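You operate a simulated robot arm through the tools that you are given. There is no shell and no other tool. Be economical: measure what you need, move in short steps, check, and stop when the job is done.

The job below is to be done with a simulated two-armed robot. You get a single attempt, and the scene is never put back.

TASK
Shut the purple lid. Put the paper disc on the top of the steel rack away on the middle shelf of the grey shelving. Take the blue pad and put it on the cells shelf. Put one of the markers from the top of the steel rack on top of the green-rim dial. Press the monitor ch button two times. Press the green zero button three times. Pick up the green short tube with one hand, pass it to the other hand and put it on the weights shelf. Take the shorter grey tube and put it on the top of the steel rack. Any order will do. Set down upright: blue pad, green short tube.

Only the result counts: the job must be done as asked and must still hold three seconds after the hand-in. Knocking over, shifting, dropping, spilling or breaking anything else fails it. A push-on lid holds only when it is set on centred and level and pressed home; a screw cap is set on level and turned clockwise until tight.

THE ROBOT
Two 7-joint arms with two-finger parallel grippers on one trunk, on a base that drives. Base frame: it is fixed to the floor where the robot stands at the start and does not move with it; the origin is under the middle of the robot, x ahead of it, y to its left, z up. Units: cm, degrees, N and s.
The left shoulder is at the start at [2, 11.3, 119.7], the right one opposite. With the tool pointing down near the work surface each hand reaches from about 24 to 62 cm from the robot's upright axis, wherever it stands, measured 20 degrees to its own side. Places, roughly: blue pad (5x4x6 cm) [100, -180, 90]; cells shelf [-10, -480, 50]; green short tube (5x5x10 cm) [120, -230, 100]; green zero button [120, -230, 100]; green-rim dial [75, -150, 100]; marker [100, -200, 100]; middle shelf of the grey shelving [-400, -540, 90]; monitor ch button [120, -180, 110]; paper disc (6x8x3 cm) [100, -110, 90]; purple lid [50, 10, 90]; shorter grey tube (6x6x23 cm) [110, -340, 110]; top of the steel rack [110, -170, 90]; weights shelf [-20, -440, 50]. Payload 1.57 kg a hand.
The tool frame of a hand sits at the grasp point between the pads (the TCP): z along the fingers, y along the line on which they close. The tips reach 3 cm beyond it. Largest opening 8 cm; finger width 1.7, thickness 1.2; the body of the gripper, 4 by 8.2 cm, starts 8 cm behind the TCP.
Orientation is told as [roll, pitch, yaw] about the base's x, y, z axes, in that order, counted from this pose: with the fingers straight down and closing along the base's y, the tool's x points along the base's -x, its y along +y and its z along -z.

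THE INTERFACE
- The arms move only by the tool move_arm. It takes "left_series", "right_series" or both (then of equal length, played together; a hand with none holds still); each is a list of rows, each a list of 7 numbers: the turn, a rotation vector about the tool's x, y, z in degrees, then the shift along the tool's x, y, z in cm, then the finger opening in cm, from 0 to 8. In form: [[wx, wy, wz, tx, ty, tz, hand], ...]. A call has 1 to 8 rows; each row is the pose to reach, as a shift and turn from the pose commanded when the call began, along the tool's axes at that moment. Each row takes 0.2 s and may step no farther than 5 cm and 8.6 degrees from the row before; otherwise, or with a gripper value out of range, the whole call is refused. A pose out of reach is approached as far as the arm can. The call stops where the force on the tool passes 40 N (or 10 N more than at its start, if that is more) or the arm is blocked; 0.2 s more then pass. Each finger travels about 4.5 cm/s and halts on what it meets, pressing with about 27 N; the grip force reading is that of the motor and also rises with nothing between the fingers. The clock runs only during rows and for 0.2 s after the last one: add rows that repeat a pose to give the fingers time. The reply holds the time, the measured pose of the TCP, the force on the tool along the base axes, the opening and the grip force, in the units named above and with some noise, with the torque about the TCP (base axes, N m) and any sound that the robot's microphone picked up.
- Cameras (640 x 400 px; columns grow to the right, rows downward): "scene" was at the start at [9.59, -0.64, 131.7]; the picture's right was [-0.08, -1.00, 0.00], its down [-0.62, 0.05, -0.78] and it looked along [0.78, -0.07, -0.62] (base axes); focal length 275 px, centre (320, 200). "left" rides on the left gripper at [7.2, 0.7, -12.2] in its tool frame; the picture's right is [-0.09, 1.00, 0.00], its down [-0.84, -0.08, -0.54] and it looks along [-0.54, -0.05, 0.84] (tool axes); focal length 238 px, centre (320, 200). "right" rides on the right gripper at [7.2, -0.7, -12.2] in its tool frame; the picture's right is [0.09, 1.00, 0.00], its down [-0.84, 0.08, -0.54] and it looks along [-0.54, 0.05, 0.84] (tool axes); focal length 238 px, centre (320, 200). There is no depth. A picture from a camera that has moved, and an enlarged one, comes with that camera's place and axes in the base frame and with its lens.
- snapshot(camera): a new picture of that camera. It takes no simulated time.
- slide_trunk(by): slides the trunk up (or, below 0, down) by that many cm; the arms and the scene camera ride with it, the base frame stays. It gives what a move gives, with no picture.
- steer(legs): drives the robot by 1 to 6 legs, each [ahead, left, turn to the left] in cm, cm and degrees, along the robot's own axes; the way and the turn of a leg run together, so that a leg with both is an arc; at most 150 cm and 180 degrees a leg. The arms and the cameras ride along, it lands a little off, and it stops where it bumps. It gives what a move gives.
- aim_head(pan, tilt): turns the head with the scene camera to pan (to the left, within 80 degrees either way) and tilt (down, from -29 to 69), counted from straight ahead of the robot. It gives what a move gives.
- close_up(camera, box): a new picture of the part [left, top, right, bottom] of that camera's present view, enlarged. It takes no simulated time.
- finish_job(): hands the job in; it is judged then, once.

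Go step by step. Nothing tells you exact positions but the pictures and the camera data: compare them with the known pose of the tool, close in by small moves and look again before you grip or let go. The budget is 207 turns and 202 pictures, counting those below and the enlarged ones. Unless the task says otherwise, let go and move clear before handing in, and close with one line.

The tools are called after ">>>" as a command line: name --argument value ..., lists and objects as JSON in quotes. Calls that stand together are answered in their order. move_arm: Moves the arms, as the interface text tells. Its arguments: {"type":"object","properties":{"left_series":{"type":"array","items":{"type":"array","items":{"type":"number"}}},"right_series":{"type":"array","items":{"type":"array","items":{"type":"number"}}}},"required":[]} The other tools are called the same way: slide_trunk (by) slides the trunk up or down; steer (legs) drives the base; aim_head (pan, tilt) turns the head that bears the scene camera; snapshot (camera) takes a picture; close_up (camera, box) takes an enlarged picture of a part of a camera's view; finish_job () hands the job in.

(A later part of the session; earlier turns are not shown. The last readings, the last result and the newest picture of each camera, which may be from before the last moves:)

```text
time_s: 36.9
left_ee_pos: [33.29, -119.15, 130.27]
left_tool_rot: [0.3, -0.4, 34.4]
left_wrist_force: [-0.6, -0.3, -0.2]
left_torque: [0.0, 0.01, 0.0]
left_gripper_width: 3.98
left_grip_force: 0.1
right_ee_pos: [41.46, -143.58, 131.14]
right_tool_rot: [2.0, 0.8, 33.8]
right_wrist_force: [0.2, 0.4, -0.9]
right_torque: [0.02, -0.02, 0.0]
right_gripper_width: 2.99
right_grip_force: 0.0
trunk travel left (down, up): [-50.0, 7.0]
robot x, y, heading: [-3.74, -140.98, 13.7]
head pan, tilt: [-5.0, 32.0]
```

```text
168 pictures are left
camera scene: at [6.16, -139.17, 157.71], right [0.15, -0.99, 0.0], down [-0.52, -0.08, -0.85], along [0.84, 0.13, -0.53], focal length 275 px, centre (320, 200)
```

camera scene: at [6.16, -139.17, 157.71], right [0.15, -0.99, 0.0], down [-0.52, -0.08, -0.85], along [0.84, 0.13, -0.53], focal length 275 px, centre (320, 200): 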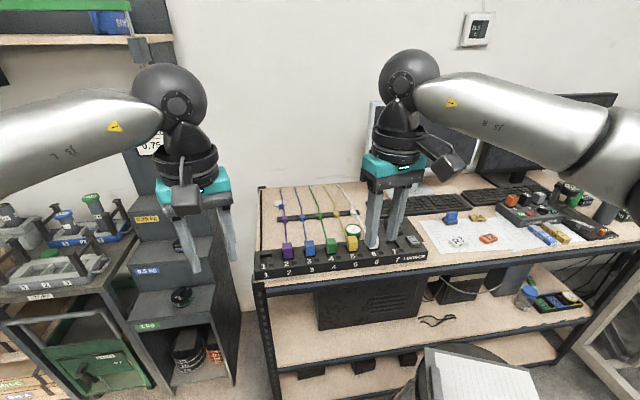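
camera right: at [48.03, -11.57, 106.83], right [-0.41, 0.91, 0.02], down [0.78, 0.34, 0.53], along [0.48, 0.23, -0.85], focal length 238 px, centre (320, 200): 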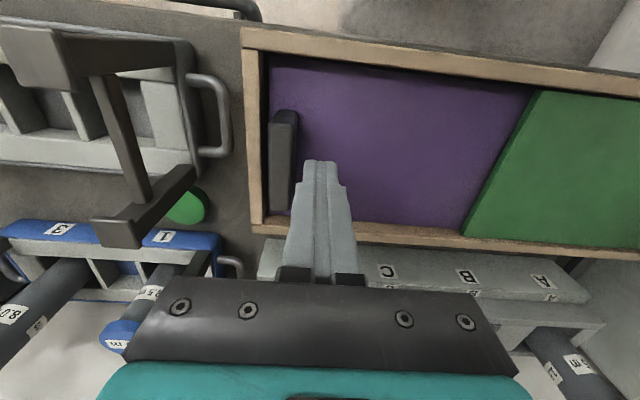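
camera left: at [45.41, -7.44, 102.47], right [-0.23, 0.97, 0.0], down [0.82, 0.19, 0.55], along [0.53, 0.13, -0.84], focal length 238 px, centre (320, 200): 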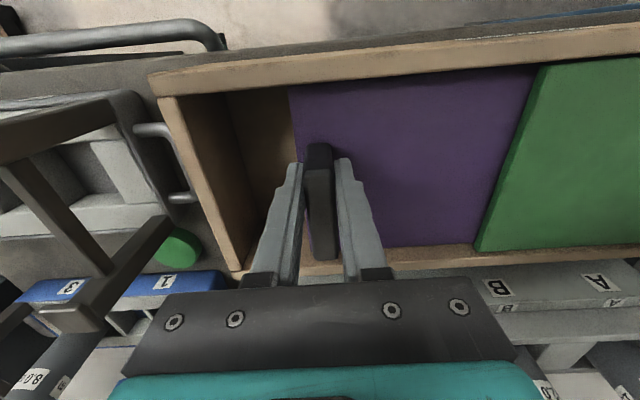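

>>> close_up --camera "scene" --box '[240, 160, 460, 298]'

>>> close_up --camera "scene" --box '[410, 140, 640, 284]'

>>> close_up --camera "scene" --box '[390, 260, 610, 400]'

>>> aim_head --pan -60 --tilt 25

>>> snapshot --camera "scene"

```text
2.90 times, centred on (350, 229) of scene
camera zoom: at [6.16, -139.17, 157.71], right [0.15, -0.99, 0.0], down [-0.52, -0.08, -0.85], along [0.84, 0.13, -0.53], focal length 798 px, centre (233, 116)
```

zoom: 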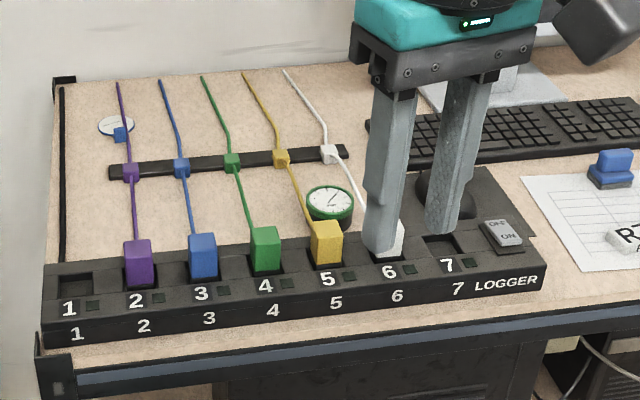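

```text
2.78 times, centred on (525, 212) of scene
camera zoom: at [6.16, -139.17, 157.71], right [0.15, -0.99, 0.0], down [-0.52, -0.08, -0.85], along [0.84, 0.13, -0.53], focal length 764 px, centre (-249, 167)
```

zoom: 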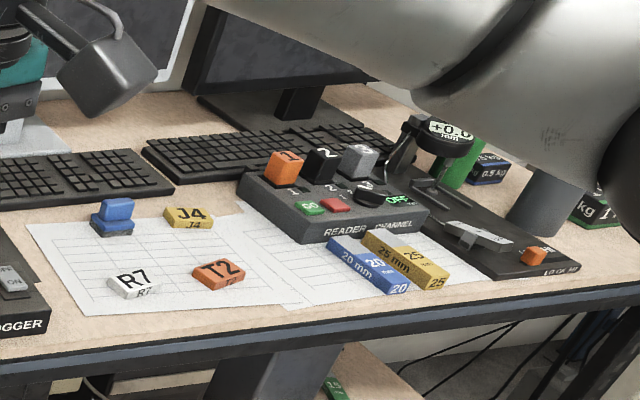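

```text
2.86 times, centred on (500, 330) of scene
camera zoom: at [6.16, -139.17, 157.71], right [0.15, -0.99, 0.0], down [-0.52, -0.08, -0.85], along [0.84, 0.13, -0.53], focal length 786 px, centre (-194, -171)
```

zoom: 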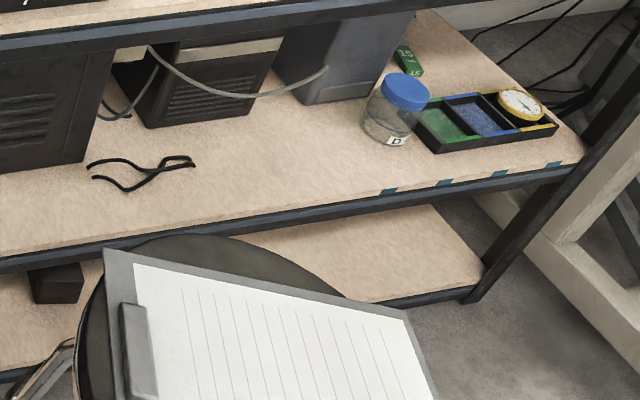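

```text
time_s: 38.1
left_ee_pos: [33.43, -119.14, 130.3]
left_tool_rot: [0.4, -0.3, 34.3]
left_wrist_force: [-0.3, -0.3, 0.6]
left_torque: [-0.01, 0.01, 0.03]
left_gripper_width: 4.01
left_grip_force: 0.1
right_ee_pos: [41.6, -143.73, 131.32]
right_tool_rot: [2.1, 0.7, 33.8]
right_wrist_force: [0.9, -0.3, 0.9]
right_torque: [0.03, 0.01, 0.03]
right_gripper_width: 3.02
right_grip_force: 0.1
trunk travel left (down, up): [-50.0, 7.0]
robot x, y, heading: [-3.7, -140.84, 13.9]
head pan, tilt: [-60.0, 25.0]
```

```text
164 pictures are left
camera scene: at [3.71, -147.18, 158.81], right [-0.72, -0.69, 0.0], down [-0.29, 0.3, -0.91], along [0.63, -0.65, -0.42], focal length 275 px, centre (320, 200)
```

scene: 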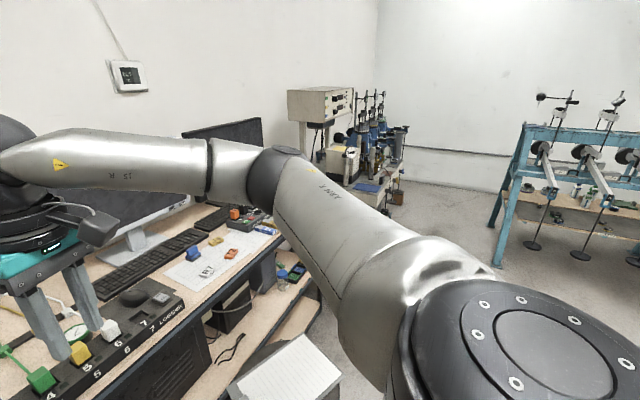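

I can identify everything on the rack: paper disc far left, green-rim dial, markers R7/J4/T2, blue pad, reader box, green tube. I'll check my own base's footprint and zoom on the reader area.

>>> close_up --camera "scene" --box '[270, 70, 420, 200]'

>>> aim_head --pan -25 --tilt 69

>>> snapshot --camera "scene"

```text
3.08 times, centred on (345, 135) of scene
camera zoom: at [3.71, -147.18, 158.81], right [-0.72, -0.69, 0.0], down [-0.29, 0.3, -0.91], along [0.63, -0.65, -0.42], focal length 847 px, centre (243, 400)
```

zoom: 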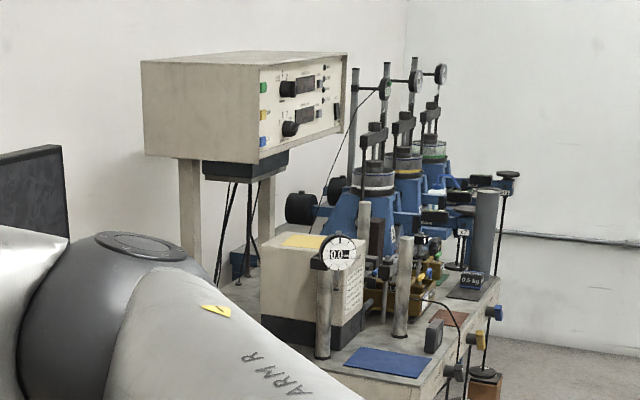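

```text
time_s: 39.2
left_ee_pos: [33.34, -119.1, 130.3]
left_tool_rot: [0.4, -0.5, 34.3]
left_wrist_force: [-0.2, 0.5, 0.4]
left_torque: [0.02, 0.01, -0.04]
left_gripper_width: 3.99
left_grip_force: 0.0
right_ee_pos: [41.44, -143.57, 131.32]
right_tool_rot: [2.0, 0.7, 33.8]
right_wrist_force: [-0.4, 0.3, -0.6]
right_torque: [0.01, 0.04, 0.0]
right_gripper_width: 3.0
right_grip_force: 0.0
trunk travel left (down, up): [-50.0, 7.0]
robot x, y, heading: [-3.28, -141.01, 14.1]
head pan, tilt: [-25.0, 68.8]
```

```text
162 pictures are left
camera scene: at [2.8, -141.63, 152.87], right [-0.19, -0.98, 0.0], down [-0.91, 0.18, -0.36], along [0.36, -0.07, -0.93], focal length 275 px, centre (320, 200)
```

scene: 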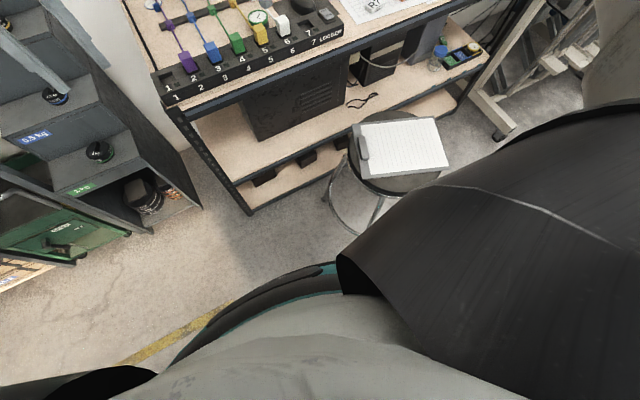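

Base radius is about 26 cm. I'll back off, pass the stool and look at the right end of the rack.

>>> steer --legs '[[-15, 0, 3], [0, -107, 0]]'

>>> aim_head --pan 0 --tilt 35

>>> snapshot --camera "scene"

```text
time_s: 45.7
left_ee_pos: [48.7, -224.94, 130.29]
left_tool_rot: [0.3, -0.4, 37.0]
left_wrist_force: [-0.4, -0.2, 0.4]
left_torque: [0.01, -0.01, 0.01]
left_gripper_width: 4.01
left_grip_force: 0.1
right_ee_pos: [57.94, -249.05, 131.22]
right_tool_rot: [2.1, 0.8, 36.3]
right_wrist_force: [-0.1, 0.4, -0.4]
right_torque: [-0.01, -0.01, 0.0]
right_gripper_width: 3.03
right_grip_force: 0.0
trunk travel left (down, up): [-50.0, 7.0]
robot x, y, heading: [12.83, -248.28, 16.5]
head pan, tilt: [-25.0, 68.8]
```

```text
time_s: 46.7
left_ee_pos: [48.74, -224.93, 130.22]
left_tool_rot: [0.4, -0.4, 36.9]
left_wrist_force: [-0.3, -0.1, -0.2]
left_torque: [-0.01, 0.0, 0.01]
left_gripper_width: 4.0
left_grip_force: 0.1
right_ee_pos: [58.09, -249.09, 131.26]
right_tool_rot: [2.0, 0.7, 36.4]
right_wrist_force: [0.5, -0.9, 0.0]
right_torque: [0.0, -0.04, 0.01]
right_gripper_width: 3.0
right_grip_force: 0.0
trunk travel left (down, up): [-50.0, 7.0]
robot x, y, heading: [12.88, -248.55, 16.3]
head pan, tilt: [0.0, 35.0]
```

```text
161 pictures are left
camera scene: at [22.13, -245.4, 157.23], right [0.28, -0.96, 0.0], down [-0.55, -0.16, -0.82], along [0.79, 0.23, -0.57], focal length 275 px, centre (320, 200)
```

scene: 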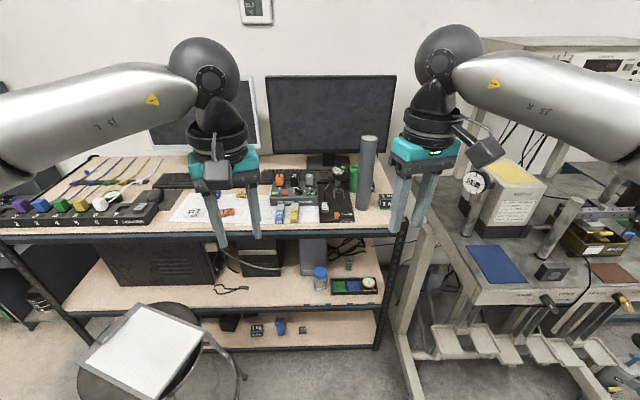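

>>> close_up --camera "scene" --box '[260, 80, 410, 230]'

>>> close_up --camera "scene" --box '[430, 120, 640, 300]'

>>> steer --legs '[[38, 0, 0]]'

>>> snapshot --camera "scene"

```text
2.67 times, centred on (335, 155) of scene
camera zoom: at [22.13, -245.4, 157.23], right [0.28, -0.96, 0.0], down [-0.55, -0.16, -0.82], along [0.79, 0.23, -0.57], focal length 734 px, centre (280, 320)
```

zoom: 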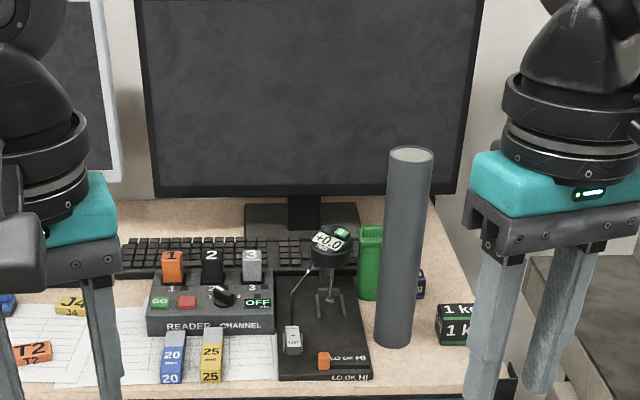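

```text
2.22 times, centred on (535, 210) of scene
camera zoom: at [22.13, -245.4, 157.23], right [0.28, -0.96, 0.0], down [-0.55, -0.16, -0.82], along [0.79, 0.23, -0.57], focal length 612 px, centre (-158, 178)
```

zoom: 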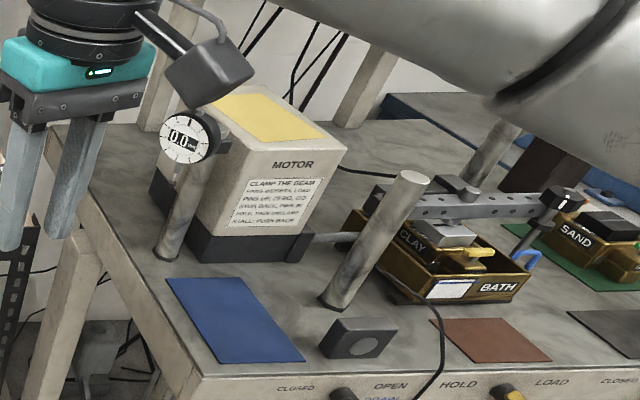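

```text
time_s: 49.1
left_ee_pos: [84.91, -214.02, 130.3]
left_tool_rot: [0.4, -0.3, 37.0]
left_wrist_force: [0.1, 0.2, 0.5]
left_torque: [0.0, 0.01, 0.0]
left_gripper_width: 4.01
left_grip_force: 0.1
right_ee_pos: [94.15, -238.29, 131.36]
right_tool_rot: [2.1, 0.9, 36.4]
right_wrist_force: [0.8, -0.6, -0.5]
right_torque: [0.02, 0.02, 0.01]
right_gripper_width: 3.01
right_grip_force: 0.1
trunk travel left (down, up): [-50.0, 7.0]
robot x, y, heading: [48.74, -237.64, 16.7]
head pan, tilt: [0.0, 35.0]
```

```text
158 pictures are left
camera scene: at [58.41, -234.64, 157.24], right [0.28, -0.96, 0.0], down [-0.55, -0.16, -0.82], along [0.79, 0.23, -0.57], focal length 275 px, centre (320, 200)
```

scene: 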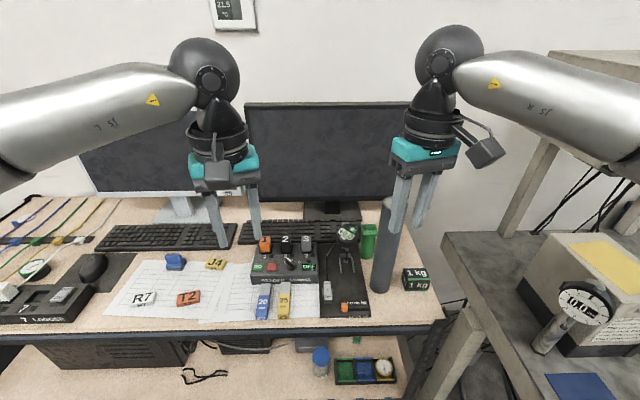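

>>> close_up --camera "scene" --box '[240, 180, 440, 320]'

>>> close_up --camera "scene" --box '[60, 100, 260, 240]'

>>> close_up --camera "scene" --box '[240, 95, 420, 220]'

```text
2.86 times, centred on (340, 250) of scene
camera zoom: at [58.41, -234.64, 157.24], right [0.28, -0.96, 0.0], down [-0.55, -0.16, -0.82], along [0.79, 0.23, -0.57], focal length 786 px, centre (263, 57)
```

zoom: 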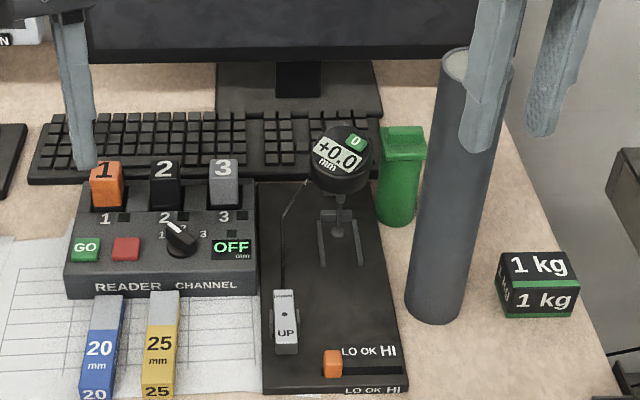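

```text
2.86 times, centred on (160, 170) of scene
camera zoom: at [58.41, -234.64, 157.24], right [0.28, -0.96, 0.0], down [-0.55, -0.16, -0.82], along [0.79, 0.23, -0.57], focal length 786 px, centre (777, 286)
```

zoom: 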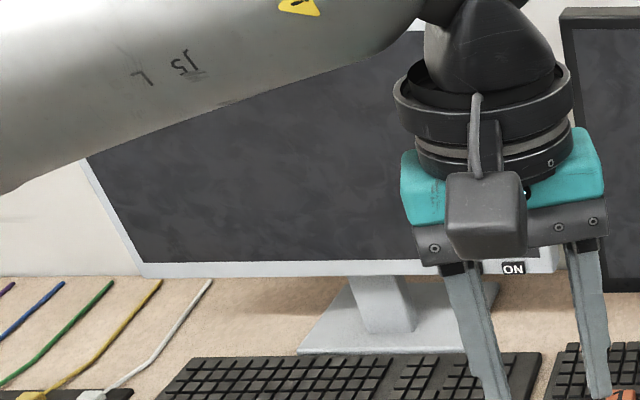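

```text
3.20 times, centred on (330, 158) of scene
camera zoom: at [58.41, -234.64, 157.24], right [0.28, -0.96, 0.0], down [-0.55, -0.16, -0.82], along [0.79, 0.23, -0.57], focal length 880 px, centre (288, 336)
```

zoom: 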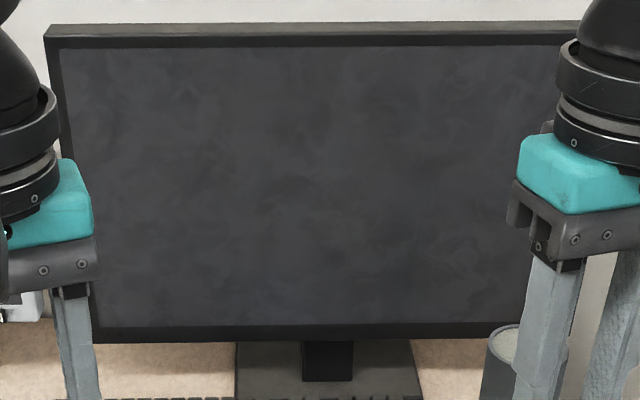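

The green "0" on the gauge top is the zero button; the CH button seems hidden behind my left hand on the white monitor's bezel near "ON". I'll turn the left hand to point forward, out of the way, and look.

>>> move_arm --left_series '[[0, 0, 6.7, 0, 3, 0, 0], [0, 0, 13.4, 0, 6, 0, 0], [0, 0, 20, 0, 9, 0, 0]]'

>>> move_arm --left_series '[[0, -8, 0, 0, 0, 0, 0], [0, -16, 0, 0, 0, 0, 0], [0, -24, 0, 0, 0, 0, 0], [0, -32, 0, 0, 0, 0, 0], [0, -40, 0, 0, 0, 0, 0], [0, -48, 0, 0, 0, 0, 0], [0, -56, 0, 0, 0, 0, 0], [0, -64, 0, 0, 0, 0, 0]]'

>>> snapshot --camera "scene"

>>> snapshot --camera "left"

```text
time_s: 49.9
left_ee_pos: [79.44, -206.75, 130.37]
left_tool_rot: [0.6, -0.2, 16.8]
left_wrist_force: [-0.9, 0.0, -0.4]
left_torque: [-0.01, -0.01, -0.01]
left_gripper_width: 0.0
left_grip_force: 17.2
right_ee_pos: [94.1, -238.2, 131.28]
right_tool_rot: [2.0, 0.9, 36.5]
right_wrist_force: [0.0, 0.7, -0.2]
right_torque: [0.01, -0.07, 0.02]
right_gripper_width: 3.02
right_grip_force: 0.0
trunk travel left (down, up): [-50.0, 7.0]
robot x, y, heading: [48.9, -237.32, 16.3]
head pan, tilt: [0.0, 35.0]
```

```text
time_s: 51.7
left_ee_pos: [83.87, -205.51, 129.78]
left_tool_rot: [0.9, -61.6, 15.3]
left_wrist_force: [-0.9, -0.6, 0.4]
left_torque: [0.01, -0.02, 0.01]
left_gripper_width: 0.0
left_grip_force: 21.4
left hand out of reach, approached as far as the arm can: row 6, 7, 8
right_ee_pos: [94.13, -238.35, 131.24]
right_tool_rot: [2.0, 0.7, 36.4]
right_wrist_force: [0.1, -0.9, -0.8]
right_torque: [0.01, -0.02, -0.04]
right_gripper_width: 3.0
right_grip_force: 0.1
trunk travel left (down, up): [-50.0, 7.0]
robot x, y, heading: [48.97, -237.7, 16.6]
head pan, tilt: [0.0, 35.0]
```

```text
154 pictures are left
camera scene: at [58.37, -234.66, 157.24], right [0.28, -0.96, 0.0], down [-0.55, -0.16, -0.82], along [0.79, 0.23, -0.57], focal length 275 px, centre (320, 200)
```

scene: 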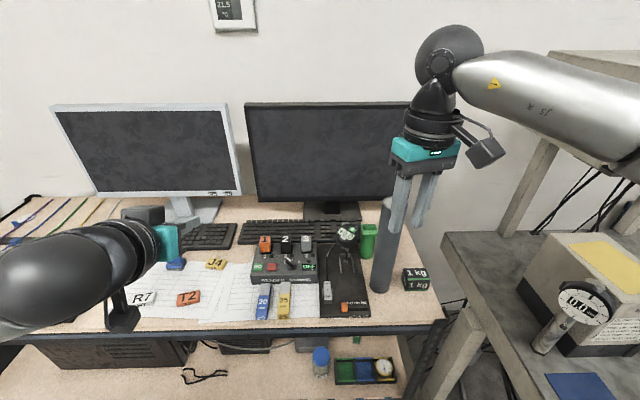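

```text
153 pictures are left
camera left: at [70.09, -208.64, 129.08], right [-0.24, 0.97, 0.09], down [-0.05, -0.1, 0.99], along [0.97, 0.23, 0.08], focal length 238 px, centre (320, 200)
```

left: 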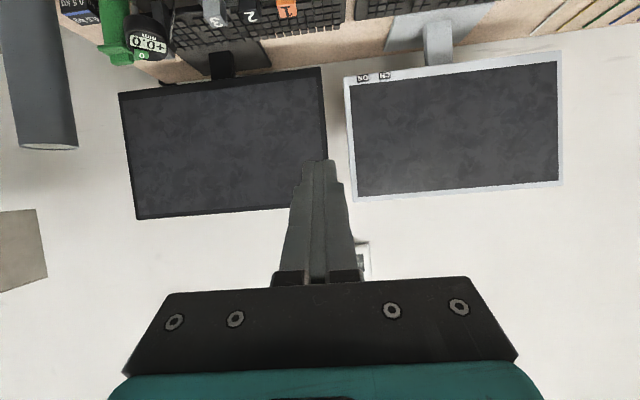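

>>> close_up --camera "left" --box '[330, 50, 410, 100]'

>>> close_up --camera "scene" --box '[190, 170, 270, 220]'

```text
8.00 times, centred on (370, 75) of left
camera zoom: at [70.09, -208.64, 129.08], right [-0.24, 0.97, 0.09], down [-0.05, -0.1, 0.99], along [0.97, 0.23, 0.08], focal length 1907 px, centre (-80, 1200)
```

zoom: 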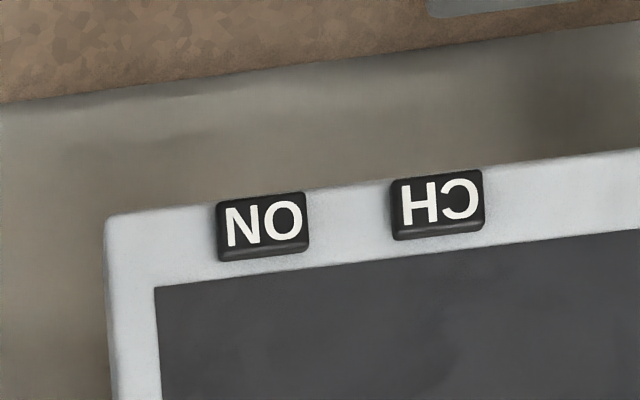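

```text
8.00 times, centred on (230, 195) of scene
camera zoom: at [58.37, -234.66, 157.24], right [0.28, -0.96, 0.0], down [-0.55, -0.16, -0.82], along [0.79, 0.23, -0.57], focal length 2201 px, centre (1040, 240)
```

zoom: 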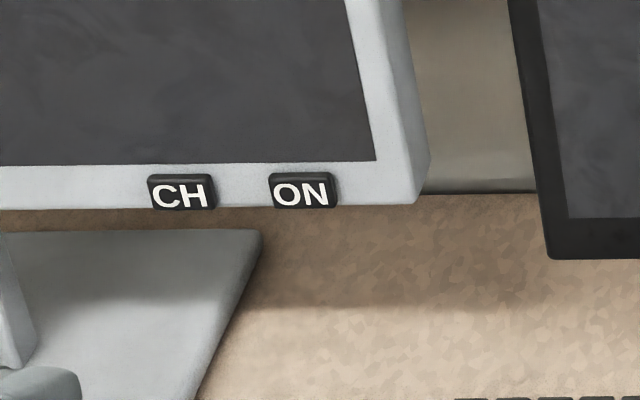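

CH is at about [122.9, -177.9, 105.7]. I'll pull the right hand back (the tall grey tube stands in its path), drive 15 cm closer and lower the trunk some.

>>> move_arm --right_series '[[0, 0, 0, 4, 1, 0, 3], [0, 0, 0, 8, 2, 0, 3], [0, 0, 0, 12, 3, 0, 3], [0, 0, 0, 15, 4, 0, 3]]'

>>> steer --legs '[[15, 0, 0]]'

>>> slide_trunk --by -10

>>> snapshot --camera "scene"

```text
time_s: 52.7
left_ee_pos: [83.67, -205.43, 129.66]
left_tool_rot: [1.1, -61.6, 15.5]
left_wrist_force: [0.3, 0.3, -0.4]
left_torque: [-0.01, -0.01, 0.0]
left_gripper_width: 0.0
left_grip_force: 20.9
right_ee_pos: [79.72, -244.03, 131.79]
right_tool_rot: [1.9, 0.9, 36.3]
right_wrist_force: [0.4, -0.6, -0.3]
right_torque: [-0.06, -0.01, 0.0]
right_gripper_width: 3.0
right_grip_force: 0.2
trunk travel left (down, up): [-50.0, 7.0]
robot x, y, heading: [49.2, -237.37, 16.3]
head pan, tilt: [0.0, 35.0]
```

```text
time_s: 54.1
left_ee_pos: [98.29, -201.07, 129.56]
left_tool_rot: [1.0, -61.5, 15.3]
left_wrist_force: [-0.7, -0.3, -0.5]
left_torque: [-0.03, 0.0, 0.02]
left_gripper_width: 0.0
left_grip_force: 21.9
right_ee_pos: [94.04, -239.76, 131.63]
right_tool_rot: [2.1, 0.8, 36.4]
right_wrist_force: [0.0, 0.0, 0.3]
right_torque: [-0.04, 0.05, 0.0]
right_gripper_width: 2.99
right_grip_force: 0.0
trunk travel left (down, up): [-50.0, 7.0]
robot x, y, heading: [62.77, -233.09, 16.7]
head pan, tilt: [0.0, 35.0]
```

```text
time_s: 55.4
left_ee_pos: [98.18, -201.26, 119.67]
left_tool_rot: [1.0, -61.4, 15.2]
left_wrist_force: [0.3, 0.8, 0.7]
left_torque: [0.0, -0.03, 0.0]
left_gripper_width: 0.0
left_grip_force: 20.9
right_ee_pos: [94.03, -239.75, 121.76]
right_tool_rot: [2.0, 0.7, 36.5]
right_wrist_force: [-0.6, 0.1, 0.8]
right_torque: [0.01, 0.02, 0.0]
right_gripper_width: 3.02
right_grip_force: 0.0
trunk travel left (down, up): [-40.0, 17.0]
robot x, y, heading: [63.09, -233.27, 16.6]
head pan, tilt: [0.0, 35.0]
```

```text
150 pictures are left
camera scene: at [72.6, -230.43, 147.25], right [0.28, -0.96, 0.0], down [-0.55, -0.16, -0.82], along [0.79, 0.23, -0.57], focal length 275 px, centre (320, 200)
```

scene: 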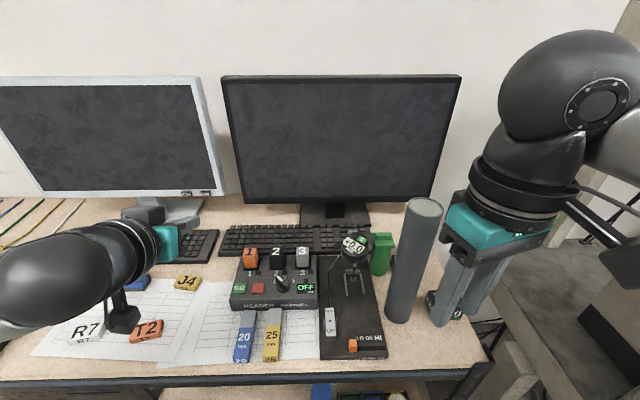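

>>> move_arm --left_series '[[0, 0, 0, 0, 2.3, 3.8, 0], [0, 0, 0, 0, 4.6, 7.6, 0], [0, 0, 0, 0, 6.9, 11.4, 0], [0, 0, 0, 0, 9.2, 15.2, 0], [0, 0, 0, 0, 11.5, 19, 0], [0, 0, 0, 0, 13.8, 22.8, 0], [0, 0, 0, -0.1, 16, 26.4, 0]]'

>>> snapshot --camera "left"

>>> close_up --camera "scene" --box '[100, 130, 260, 250]'

```text
time_s: 57.0
left_ee_pos: [115.95, -179.2, 107.31]
left_tool_rot: [1.1, -61.6, 15.0]
left_wrist_force: [0.8, 0.5, -0.2]
left_torque: [0.02, -0.03, 0.0]
left_gripper_width: 0.0
left_grip_force: 21.5
right_ee_pos: [94.15, -239.74, 121.71]
right_tool_rot: [2.1, 0.9, 36.4]
right_wrist_force: [0.5, 0.0, 0.6]
right_torque: [-0.02, -0.01, 0.0]
right_gripper_width: 3.01
right_grip_force: 0.1
trunk travel left (down, up): [-40.0, 17.0]
robot x, y, heading: [63.08, -233.38, 16.5]
head pan, tilt: [0.0, 35.0]
```

```text
149 pictures are left
camera left: at [102.21, -182.41, 106.73], right [-0.23, 0.97, 0.09], down [-0.05, -0.11, 0.99], along [0.97, 0.23, 0.07], focal length 238 px, centre (320, 200)
```

left: 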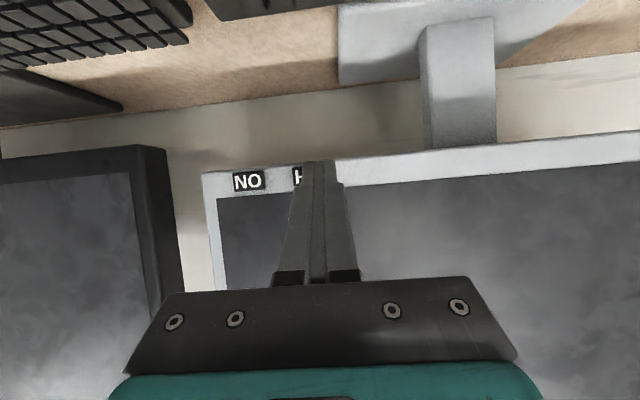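

```text
3.33 times, centred on (180, 190) of scene
camera zoom: at [72.7, -230.42, 147.23], right [0.28, -0.96, 0.0], down [-0.55, -0.16, -0.82], along [0.78, 0.23, -0.57], focal length 917 px, centre (787, 233)
```

zoom: 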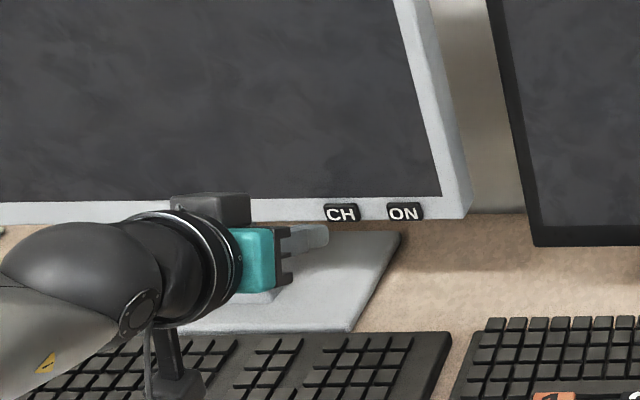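

Fingertips are in line with CH. Creep in and listen for a click.

>>> move_arm --left_series '[[0, 0, 0, -1.2, -0.35, 2.35, 0], [0, 0, 0, -1.6, -0.45, 3.1, 0], [0, 0, 0, -1.8, -0.5, 3.5, 0], [0, 0, 0, -1.95, -0.55, 3.75, 0], [0, 0, 0, -2.05, -0.57, 4.0, 0]]'

>>> close_up --camera "scene" --box '[140, 150, 240, 220]'

>>> close_up --camera "left" --box '[220, 100, 420, 225]'

```text
time_s: 58.1
left_ee_pos: [118.61, -179.29, 106.56]
left_tool_rot: [1.4, -61.3, 16.9]
left_wrist_force: [-24.7, -12.5, 9.8]
left_torque: [0.03, -0.11, -0.11]
left_gripper_width: 0.04
left_grip_force: 21.5
left hand out of reach, approached as far as the arm can: row 2, 3, 4, 5
right_ee_pos: [93.46, -240.05, 121.8]
right_tool_rot: [1.9, 0.5, 36.4]
right_wrist_force: [-0.8, -0.8, -0.6]
right_torque: [-0.01, -0.01, -0.02]
right_gripper_width: 3.01
right_grip_force: 0.1
trunk travel left (down, up): [-40.0, 17.0]
robot x, y, heading: [62.98, -233.42, 16.6]
head pan, tilt: [0.0, 35.0]
heard: click
stopped in row 5 (left hand): the force on the tool passed its limit at 43 N (the readings are from after the stop); the commanded pose is now the measured one
```

```text
5.71 times, centred on (190, 185) of scene
camera zoom: at [71.99, -230.78, 147.3], right [0.29, -0.96, 0.0], down [-0.55, -0.16, -0.82], along [0.79, 0.24, -0.57], focal length 1572 px, centre (1063, 286)
```

zoom: 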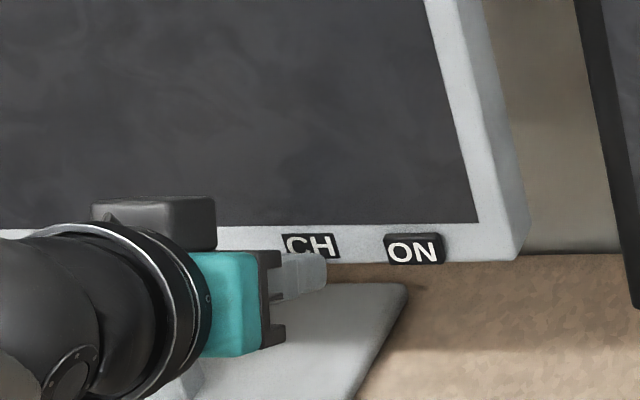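

```text
3.20 times, centred on (320, 162) of left
camera zoom: at [104.99, -182.9, 106.0], right [-0.27, 0.96, 0.09], down [-0.04, -0.11, 0.99], along [0.96, 0.26, 0.07], focal length 763 px, centre (320, 320)
```

zoom: 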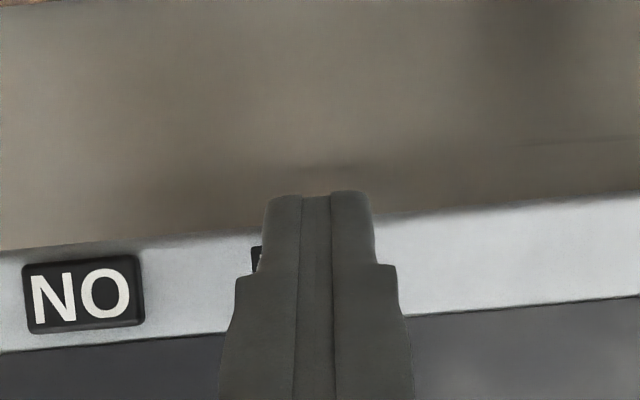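

One click heard, CH pressed. Back off so it releases, then press once more.

>>> move_arm --left_series '[[0, 0, 0, 0.5, 0.1, -0.9, 0], [0, 0, 0, 1.1, 0.2, -2.2, 0], [0, 0, 0, 1.1, 0.2, -2.2, 0]]'

>>> close_up --camera "scene" --box '[140, 150, 240, 220]'

```text
time_s: 58.9
left_ee_pos: [116.79, -179.55, 106.36]
left_tool_rot: [1.2, -61.2, 17.1]
left_wrist_force: [0.3, -0.5, -0.4]
left_torque: [0.02, -0.03, -0.02]
left_gripper_width: 0.02
left_grip_force: 21.2
left hand out of reach, approached as far as the arm can: row 1
right_ee_pos: [94.12, -239.74, 121.7]
right_tool_rot: [2.1, 1.0, 36.4]
right_wrist_force: [-0.1, 0.2, -0.1]
right_torque: [0.02, 0.07, 0.0]
right_gripper_width: 2.98
right_grip_force: 0.1
trunk travel left (down, up): [-40.0, 17.0]
robot x, y, heading: [63.32, -232.99, 16.8]
head pan, tilt: [0.0, 35.0]
```

```text
5.71 times, centred on (190, 185) of scene
camera zoom: at [72.68, -230.44, 147.23], right [0.28, -0.96, 0.0], down [-0.55, -0.16, -0.82], along [0.78, 0.23, -0.57], focal length 1572 px, centre (1063, 286)
```

zoom: 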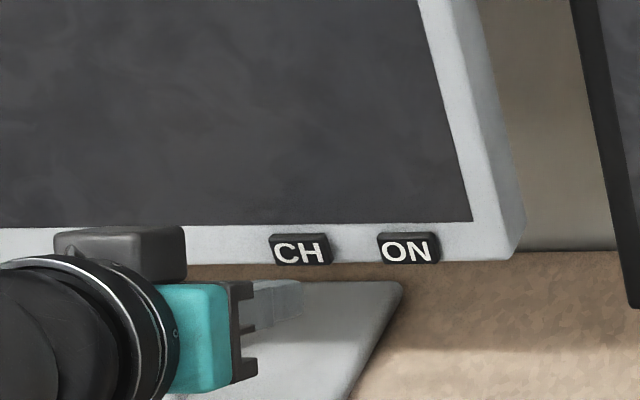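

>>> move_arm --left_series '[[0, 0, 0, -0.4, 0, 0.8, 0], [0, 0, 0, -0.7, 0, 1.4, 0], [0, 0, 0, -0.9, 0, 1.8, 0], [0, 0, 0, -1.1, 0, 2.2, 0]]'

```text
time_s: 59.9
left_ee_pos: [118.61, -179.38, 105.73]
left_tool_rot: [1.7, -60.7, 16.4]
left_wrist_force: [-24.2, -15.5, -4.5]
left_torque: [-0.15, 0.26, -0.11]
left_gripper_width: 0.01
left_grip_force: 21.4
right_ee_pos: [93.7, -239.94, 121.72]
right_tool_rot: [2.1, 0.7, 36.5]
right_wrist_force: [0.2, -0.2, 0.8]
right_torque: [0.02, 0.01, 0.0]
right_gripper_width: 3.02
right_grip_force: 0.0
trunk travel left (down, up): [-40.0, 17.0]
robot x, y, heading: [62.87, -233.51, 16.4]
head pan, tilt: [0.0, 35.0]
heard: click
```

Second click — CH done. Now back off and look at the gauge's zero button, which I'll press with the left hand too.

>>> move_arm --left_series '[[0, 0, 0, 1, 0, -2, 0], [0, 0, 0, 1, -1, -6, 0], [0, 0, 0, -1, -4, -9, 0], [0, 0, 0, -3, -7, -12, 0], [0, 0, 0, -5, -10, -15, 0]]'

>>> close_up --camera "scene" --box '[300, 190, 440, 280]'

>>> snapshot --camera "left"

```text
time_s: 61.1
left_ee_pos: [111.96, -191.86, 117.72]
left_tool_rot: [1.4, -61.2, 17.0]
left_wrist_force: [-0.6, 0.2, -0.3]
left_torque: [-0.02, -0.01, 0.04]
left_gripper_width: 0.0
left_grip_force: 21.1
left hand out of reach, approached as far as the arm can: row 1
right_ee_pos: [94.01, -239.84, 121.71]
right_tool_rot: [2.1, 0.8, 36.3]
right_wrist_force: [0.1, -0.6, 0.4]
right_torque: [0.02, -0.02, 0.0]
right_gripper_width: 2.99
right_grip_force: 0.0
trunk travel left (down, up): [-40.0, 17.0]
robot x, y, heading: [63.14, -233.34, 16.5]
head pan, tilt: [0.0, 35.0]
```

```text
4.44 times, centred on (370, 235) of scene
camera zoom: at [72.58, -230.52, 147.24], right [0.28, -0.96, 0.0], down [-0.55, -0.16, -0.82], along [0.79, 0.23, -0.57], focal length 1223 px, centre (98, 44)
```

zoom: 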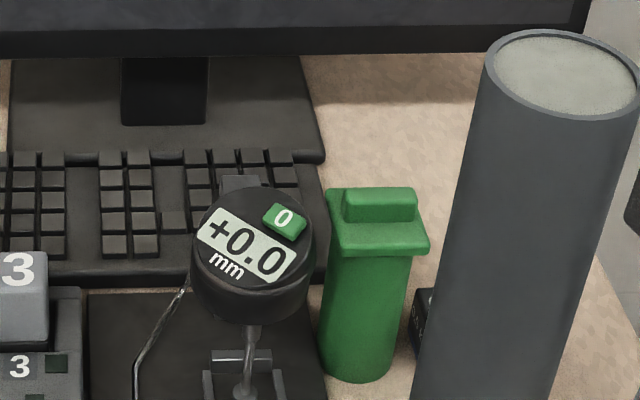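

```text
143 pictures are left
camera left: at [98.38, -195.6, 117.28], right [-0.27, 0.96, 0.09], down [-0.04, -0.11, 0.99], along [0.96, 0.26, 0.07], focal length 238 px, centre (320, 200)
```

left: 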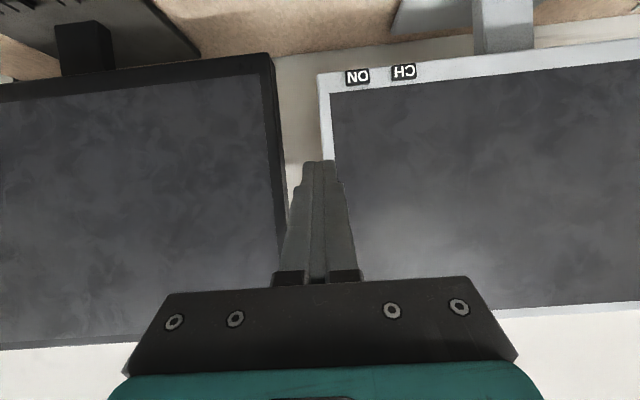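

The zero button is near [123,-226.5,~101] on the gauge's upward face. Moving the left hand above it at a steep tilt, and shifting the right hand aside.

>>> move_arm --left_series '[[0, 3.8, 0, 0.4, -4.5, 0, 0], [0, 7.6, 0, 0.8, -9, 0, 0], [0, 11.4, 0, 1.2, -13.5, 0, 0], [0, 15.2, 0, 1.6, -18, 0, 0], [0, 19, 0, 2, -22.5, 0, 0], [0, 23, 0, 2.5, -27, 0, 0], [0, 27, 0, 3, -31.5, 0, 0], [0, 31, 0, 3.4, -36, 0, 0]]' --right_series '[[0, 0, 0, 2, -1, 0, 3], [0, 0, 0, 4, -2, 0, 3], [0, 0, 0, 6, -3, 0, 3], [0, 0, 0, 7.6, -3.7, 0, 3], [0, 0, 0, 7.6, -3.7, 0, 3], [0, 0, 0, 7.6, -3.7, 0, 3], [0, 0, 0, 7.6, -3.7, 0, 3], [0, 0, 0, 7.6, -3.7, 0, 3]]'

>>> snapshot --camera "left"

>>> snapshot --camera "scene"

```text
time_s: 62.9
left_ee_pos: [121.81, -226.71, 114.4]
left_tool_rot: [0.8, -30.3, 17.7]
left_wrist_force: [-0.7, -0.4, 0.3]
left_torque: [0.01, 0.02, 0.06]
left_gripper_width: 0.01
left_grip_force: 21.4
right_ee_pos: [90.68, -247.43, 121.85]
right_tool_rot: [2.1, 0.8, 36.4]
right_wrist_force: [0.1, -0.9, -0.5]
right_torque: [0.02, -0.01, 0.02]
right_gripper_width: 3.0
right_grip_force: 0.1
right hand out of reach, approached as far as the arm can: row 4, 5, 6, 7, 8
trunk travel left (down, up): [-40.0, 17.0]
robot x, y, heading: [62.96, -233.28, 16.4]
head pan, tilt: [0.0, 35.0]
```

```text
142 pictures are left
camera left: at [109.89, -229.89, 121.3], right [-0.23, 0.97, 0.06], down [0.46, 0.06, 0.89], along [0.86, 0.23, -0.46], focal length 238 px, centre (320, 200)
```

left: 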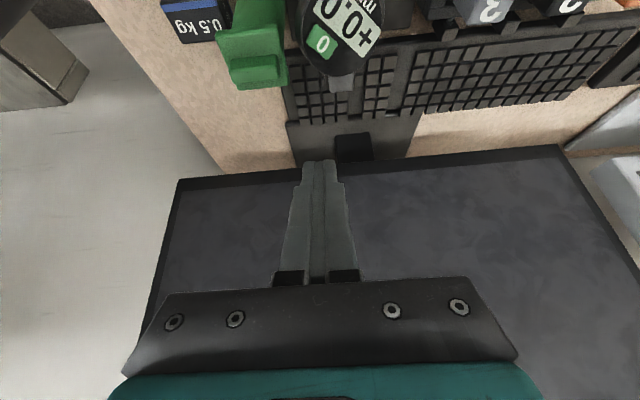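

```text
141 pictures are left
camera scene: at [72.58, -230.65, 147.24], right [0.28, -0.96, 0.0], down [-0.55, -0.16, -0.82], along [0.79, 0.23, -0.57], focal length 275 px, centre (320, 200)
```

scene: 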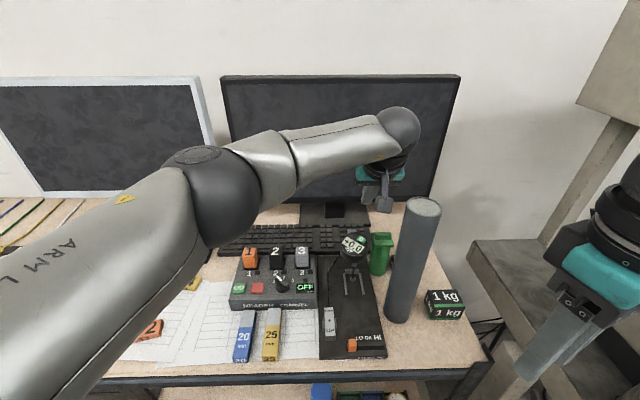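

>>> move_arm --left_series '[[0, 0, 0, 2.3, 0.5, -0.8, 0], [0, 0, 0, 4.5, 1.1, -1.5, 0]]'

>>> snapshot --camera "left"

>>> close_up --camera "scene" --box '[300, 150, 440, 280]'

```text
time_s: 63.5
left_ee_pos: [116.93, -226.84, 113.41]
left_tool_rot: [0.7, -30.2, 17.8]
left_wrist_force: [-0.5, 0.6, 0.0]
left_torque: [0.01, 0.01, 0.02]
left_gripper_width: 0.0
left_grip_force: 21.2
right_ee_pos: [90.66, -247.16, 121.92]
right_tool_rot: [2.0, 1.0, 36.5]
right_wrist_force: [0.0, -0.5, 0.1]
right_torque: [-0.03, 0.0, -0.03]
right_gripper_width: 3.01
right_grip_force: 0.1
trunk travel left (down, up): [-40.0, 17.0]
robot x, y, heading: [63.02, -233.34, 16.5]
head pan, tilt: [0.0, 35.0]
```

```text
140 pictures are left
camera left: at [105.04, -230.03, 120.3], right [-0.23, 0.97, 0.06], down [0.46, 0.06, 0.89], along [0.86, 0.23, -0.46], focal length 238 px, centre (320, 200)
```

left: 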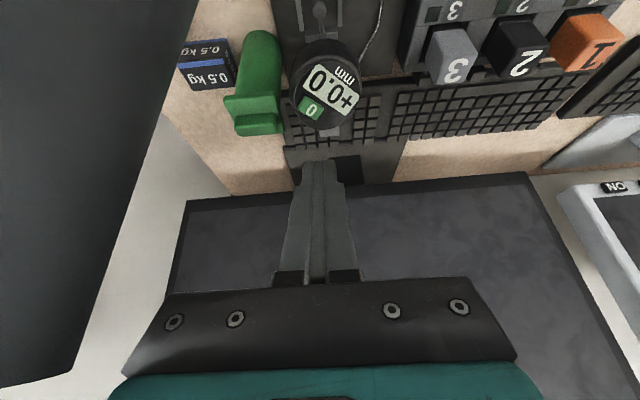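

```text
3.08 times, centred on (370, 215) of scene
camera zoom: at [72.54, -230.4, 147.24], right [0.29, -0.96, 0.0], down [-0.55, -0.16, -0.82], along [0.79, 0.23, -0.57], focal length 847 px, centre (166, 154)
```

zoom: 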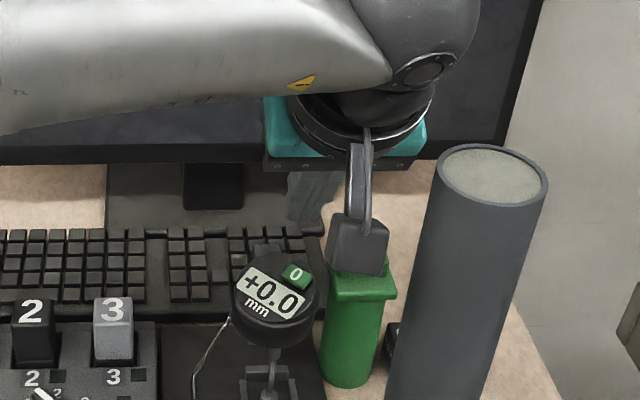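

>>> move_arm --left_series '[[0, 0, 0, 0.9, -0.4, 1.7, 0], [0, 0, 0, 1.9, -0.4, 3.5, 0], [0, 0, 0, 2.2, -0.4, 4.0, 0]]'

>>> snapshot --camera "left"

>>> close_up --camera "scene" --box '[300, 180, 420, 280]'

```text
time_s: 64.3
left_ee_pos: [117.12, -227.21, 108.74]
left_tool_rot: [0.6, -30.1, 17.8]
left_wrist_force: [0.0, 0.5, -0.3]
left_torque: [-0.01, -0.03, 0.01]
left_gripper_width: 0.0
left_grip_force: 21.0
right_ee_pos: [90.7, -247.28, 121.99]
right_tool_rot: [2.1, 0.9, 36.5]
right_wrist_force: [0.1, 0.2, 1.1]
right_torque: [0.01, 0.0, -0.03]
right_gripper_width: 3.0
right_grip_force: 0.0
trunk travel left (down, up): [-40.0, 17.0]
robot x, y, heading: [63.51, -233.47, 16.8]
head pan, tilt: [0.0, 35.0]
```

```text
138 pictures are left
camera left: at [105.21, -230.36, 115.69], right [-0.23, 0.97, 0.06], down [0.46, 0.06, 0.89], along [0.86, 0.23, -0.46], focal length 238 px, centre (320, 200)
```

left: 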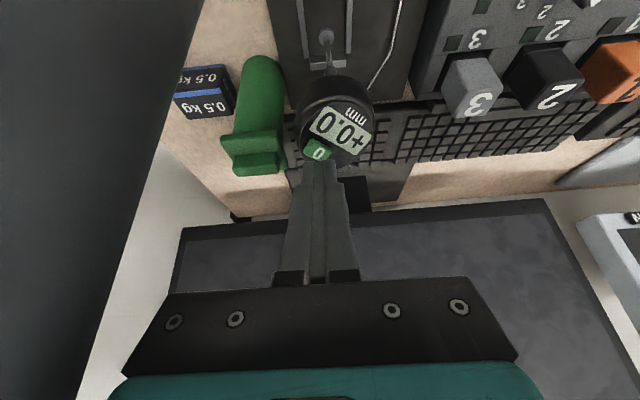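

```text
4.00 times, centred on (360, 230) of scene
camera zoom: at [72.56, -230.45, 147.24], right [0.29, -0.96, 0.0], down [-0.55, -0.16, -0.82], along [0.79, 0.23, -0.57], focal length 1101 px, centre (160, 80)
```

zoom: 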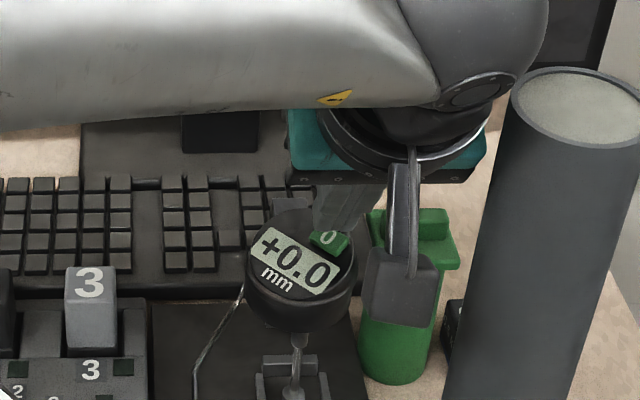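

>>> move_arm --left_series '[[0, 0, 0, 0.4, 0.2, 0.8, 0], [0, 0, 0, 0.6, 0.2, 1.1, 0], [0, 0, 0, 0.75, 0.2, 1.35, 0], [0, 0, 0, 0.9, 0.2, 1.6, 0], [0, 0, 0, 1.0, 0.2, 1.8, 0]]'

>>> close_up --camera "scene" --box '[300, 180, 420, 280]'

>>> close_up --camera "left" --box '[240, 70, 400, 190]'

```text
time_s: 65.5
left_ee_pos: [117.04, -226.97, 106.95]
left_tool_rot: [0.6, -30.3, 17.8]
left_wrist_force: [0.8, -1.1, 7.1]
left_torque: [-0.03, -0.11, -0.01]
left_gripper_width: 0.02
left_grip_force: 21.5
right_ee_pos: [90.63, -247.31, 121.95]
right_tool_rot: [2.1, 0.8, 36.5]
right_wrist_force: [0.9, 0.0, 0.2]
right_torque: [0.01, 0.01, 0.03]
right_gripper_width: 2.99
right_grip_force: 0.1
trunk travel left (down, up): [-40.0, 17.0]
robot x, y, heading: [63.24, -233.3, 16.5]
head pan, tilt: [0.0, 35.0]
heard: click
```

```text
4.00 times, centred on (360, 230) of scene
camera zoom: at [72.5, -230.47, 147.25], right [0.29, -0.96, 0.0], down [-0.55, -0.16, -0.82], along [0.79, 0.23, -0.57], focal length 1101 px, centre (160, 80)
```

zoom: 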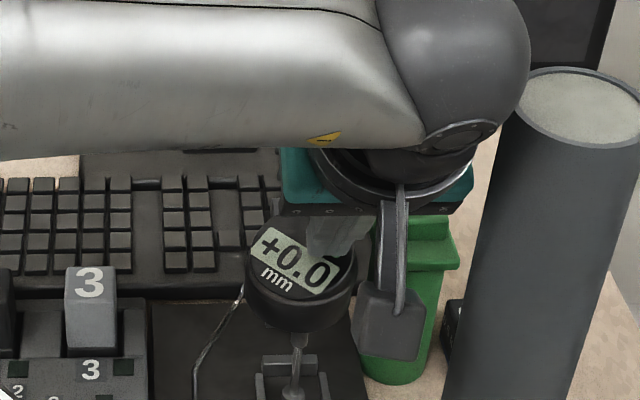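

```text
3.33 times, centred on (320, 130) of left
camera zoom: at [105.17, -230.16, 113.75], right [-0.23, 0.97, 0.06], down [0.45, 0.06, 0.89], along [0.86, 0.23, -0.45], focal length 794 px, centre (320, 433)
```

zoom: 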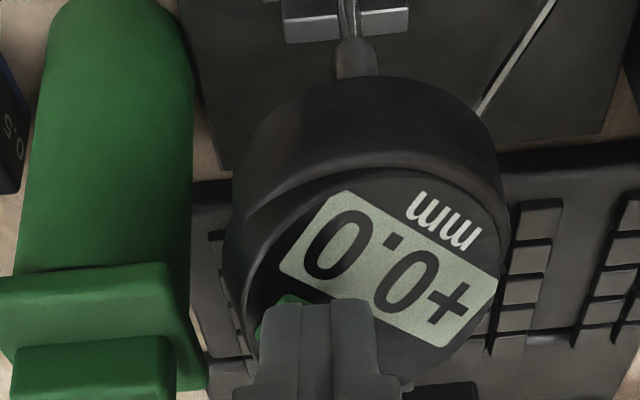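

First click. Now lift and press again.

>>> move_arm --left_series '[[0, 0, 0, -0.75, 0, -1.3, 0], [0, 0, 0, -0.75, 0, -1.3, 0], [0, 0, 0, -0.2, 0, -0.35, 0], [0, 0, 0, 0, 0, 0, 0], [0, 0, 0, 0.03, 0, 0.06, 0]]'

>>> move_arm --left_series '[[0, 0, 0, -0.75, 0, -1.3, 0], [0, 0, 0, -0.75, 0, -1.3, 0]]'

```text
time_s: 66.7
left_ee_pos: [117.13, -227.18, 106.94]
left_tool_rot: [0.7, -30.3, 17.8]
left_wrist_force: [1.2, -1.5, 9.9]
left_torque: [-0.05, -0.14, -0.02]
left_gripper_width: 0.0
left_grip_force: 21.4
right_ee_pos: [90.61, -247.13, 121.94]
right_tool_rot: [2.1, 0.8, 36.5]
right_wrist_force: [-0.5, -0.2, -0.3]
right_torque: [0.02, -0.01, 0.01]
right_gripper_width: 3.0
right_grip_force: 0.1
trunk travel left (down, up): [-40.0, 17.0]
robot x, y, heading: [63.43, -233.29, 16.6]
head pan, tilt: [0.0, 35.0]
heard: click
```

```text
time_s: 67.3
left_ee_pos: [117.09, -226.96, 108.19]
left_tool_rot: [0.7, -30.1, 17.8]
left_wrist_force: [-0.6, 0.6, 0.3]
left_torque: [-0.01, 0.02, 0.0]
left_gripper_width: 0.0
left_grip_force: 21.0
right_ee_pos: [90.75, -247.18, 121.92]
right_tool_rot: [2.1, 0.9, 36.5]
right_wrist_force: [-0.6, -0.1, 0.0]
right_torque: [0.0, 0.01, 0.0]
right_gripper_width: 2.99
right_grip_force: 0.0
trunk travel left (down, up): [-40.0, 17.0]
robot x, y, heading: [63.14, -233.08, 16.7]
head pan, tilt: [0.0, 35.0]
```

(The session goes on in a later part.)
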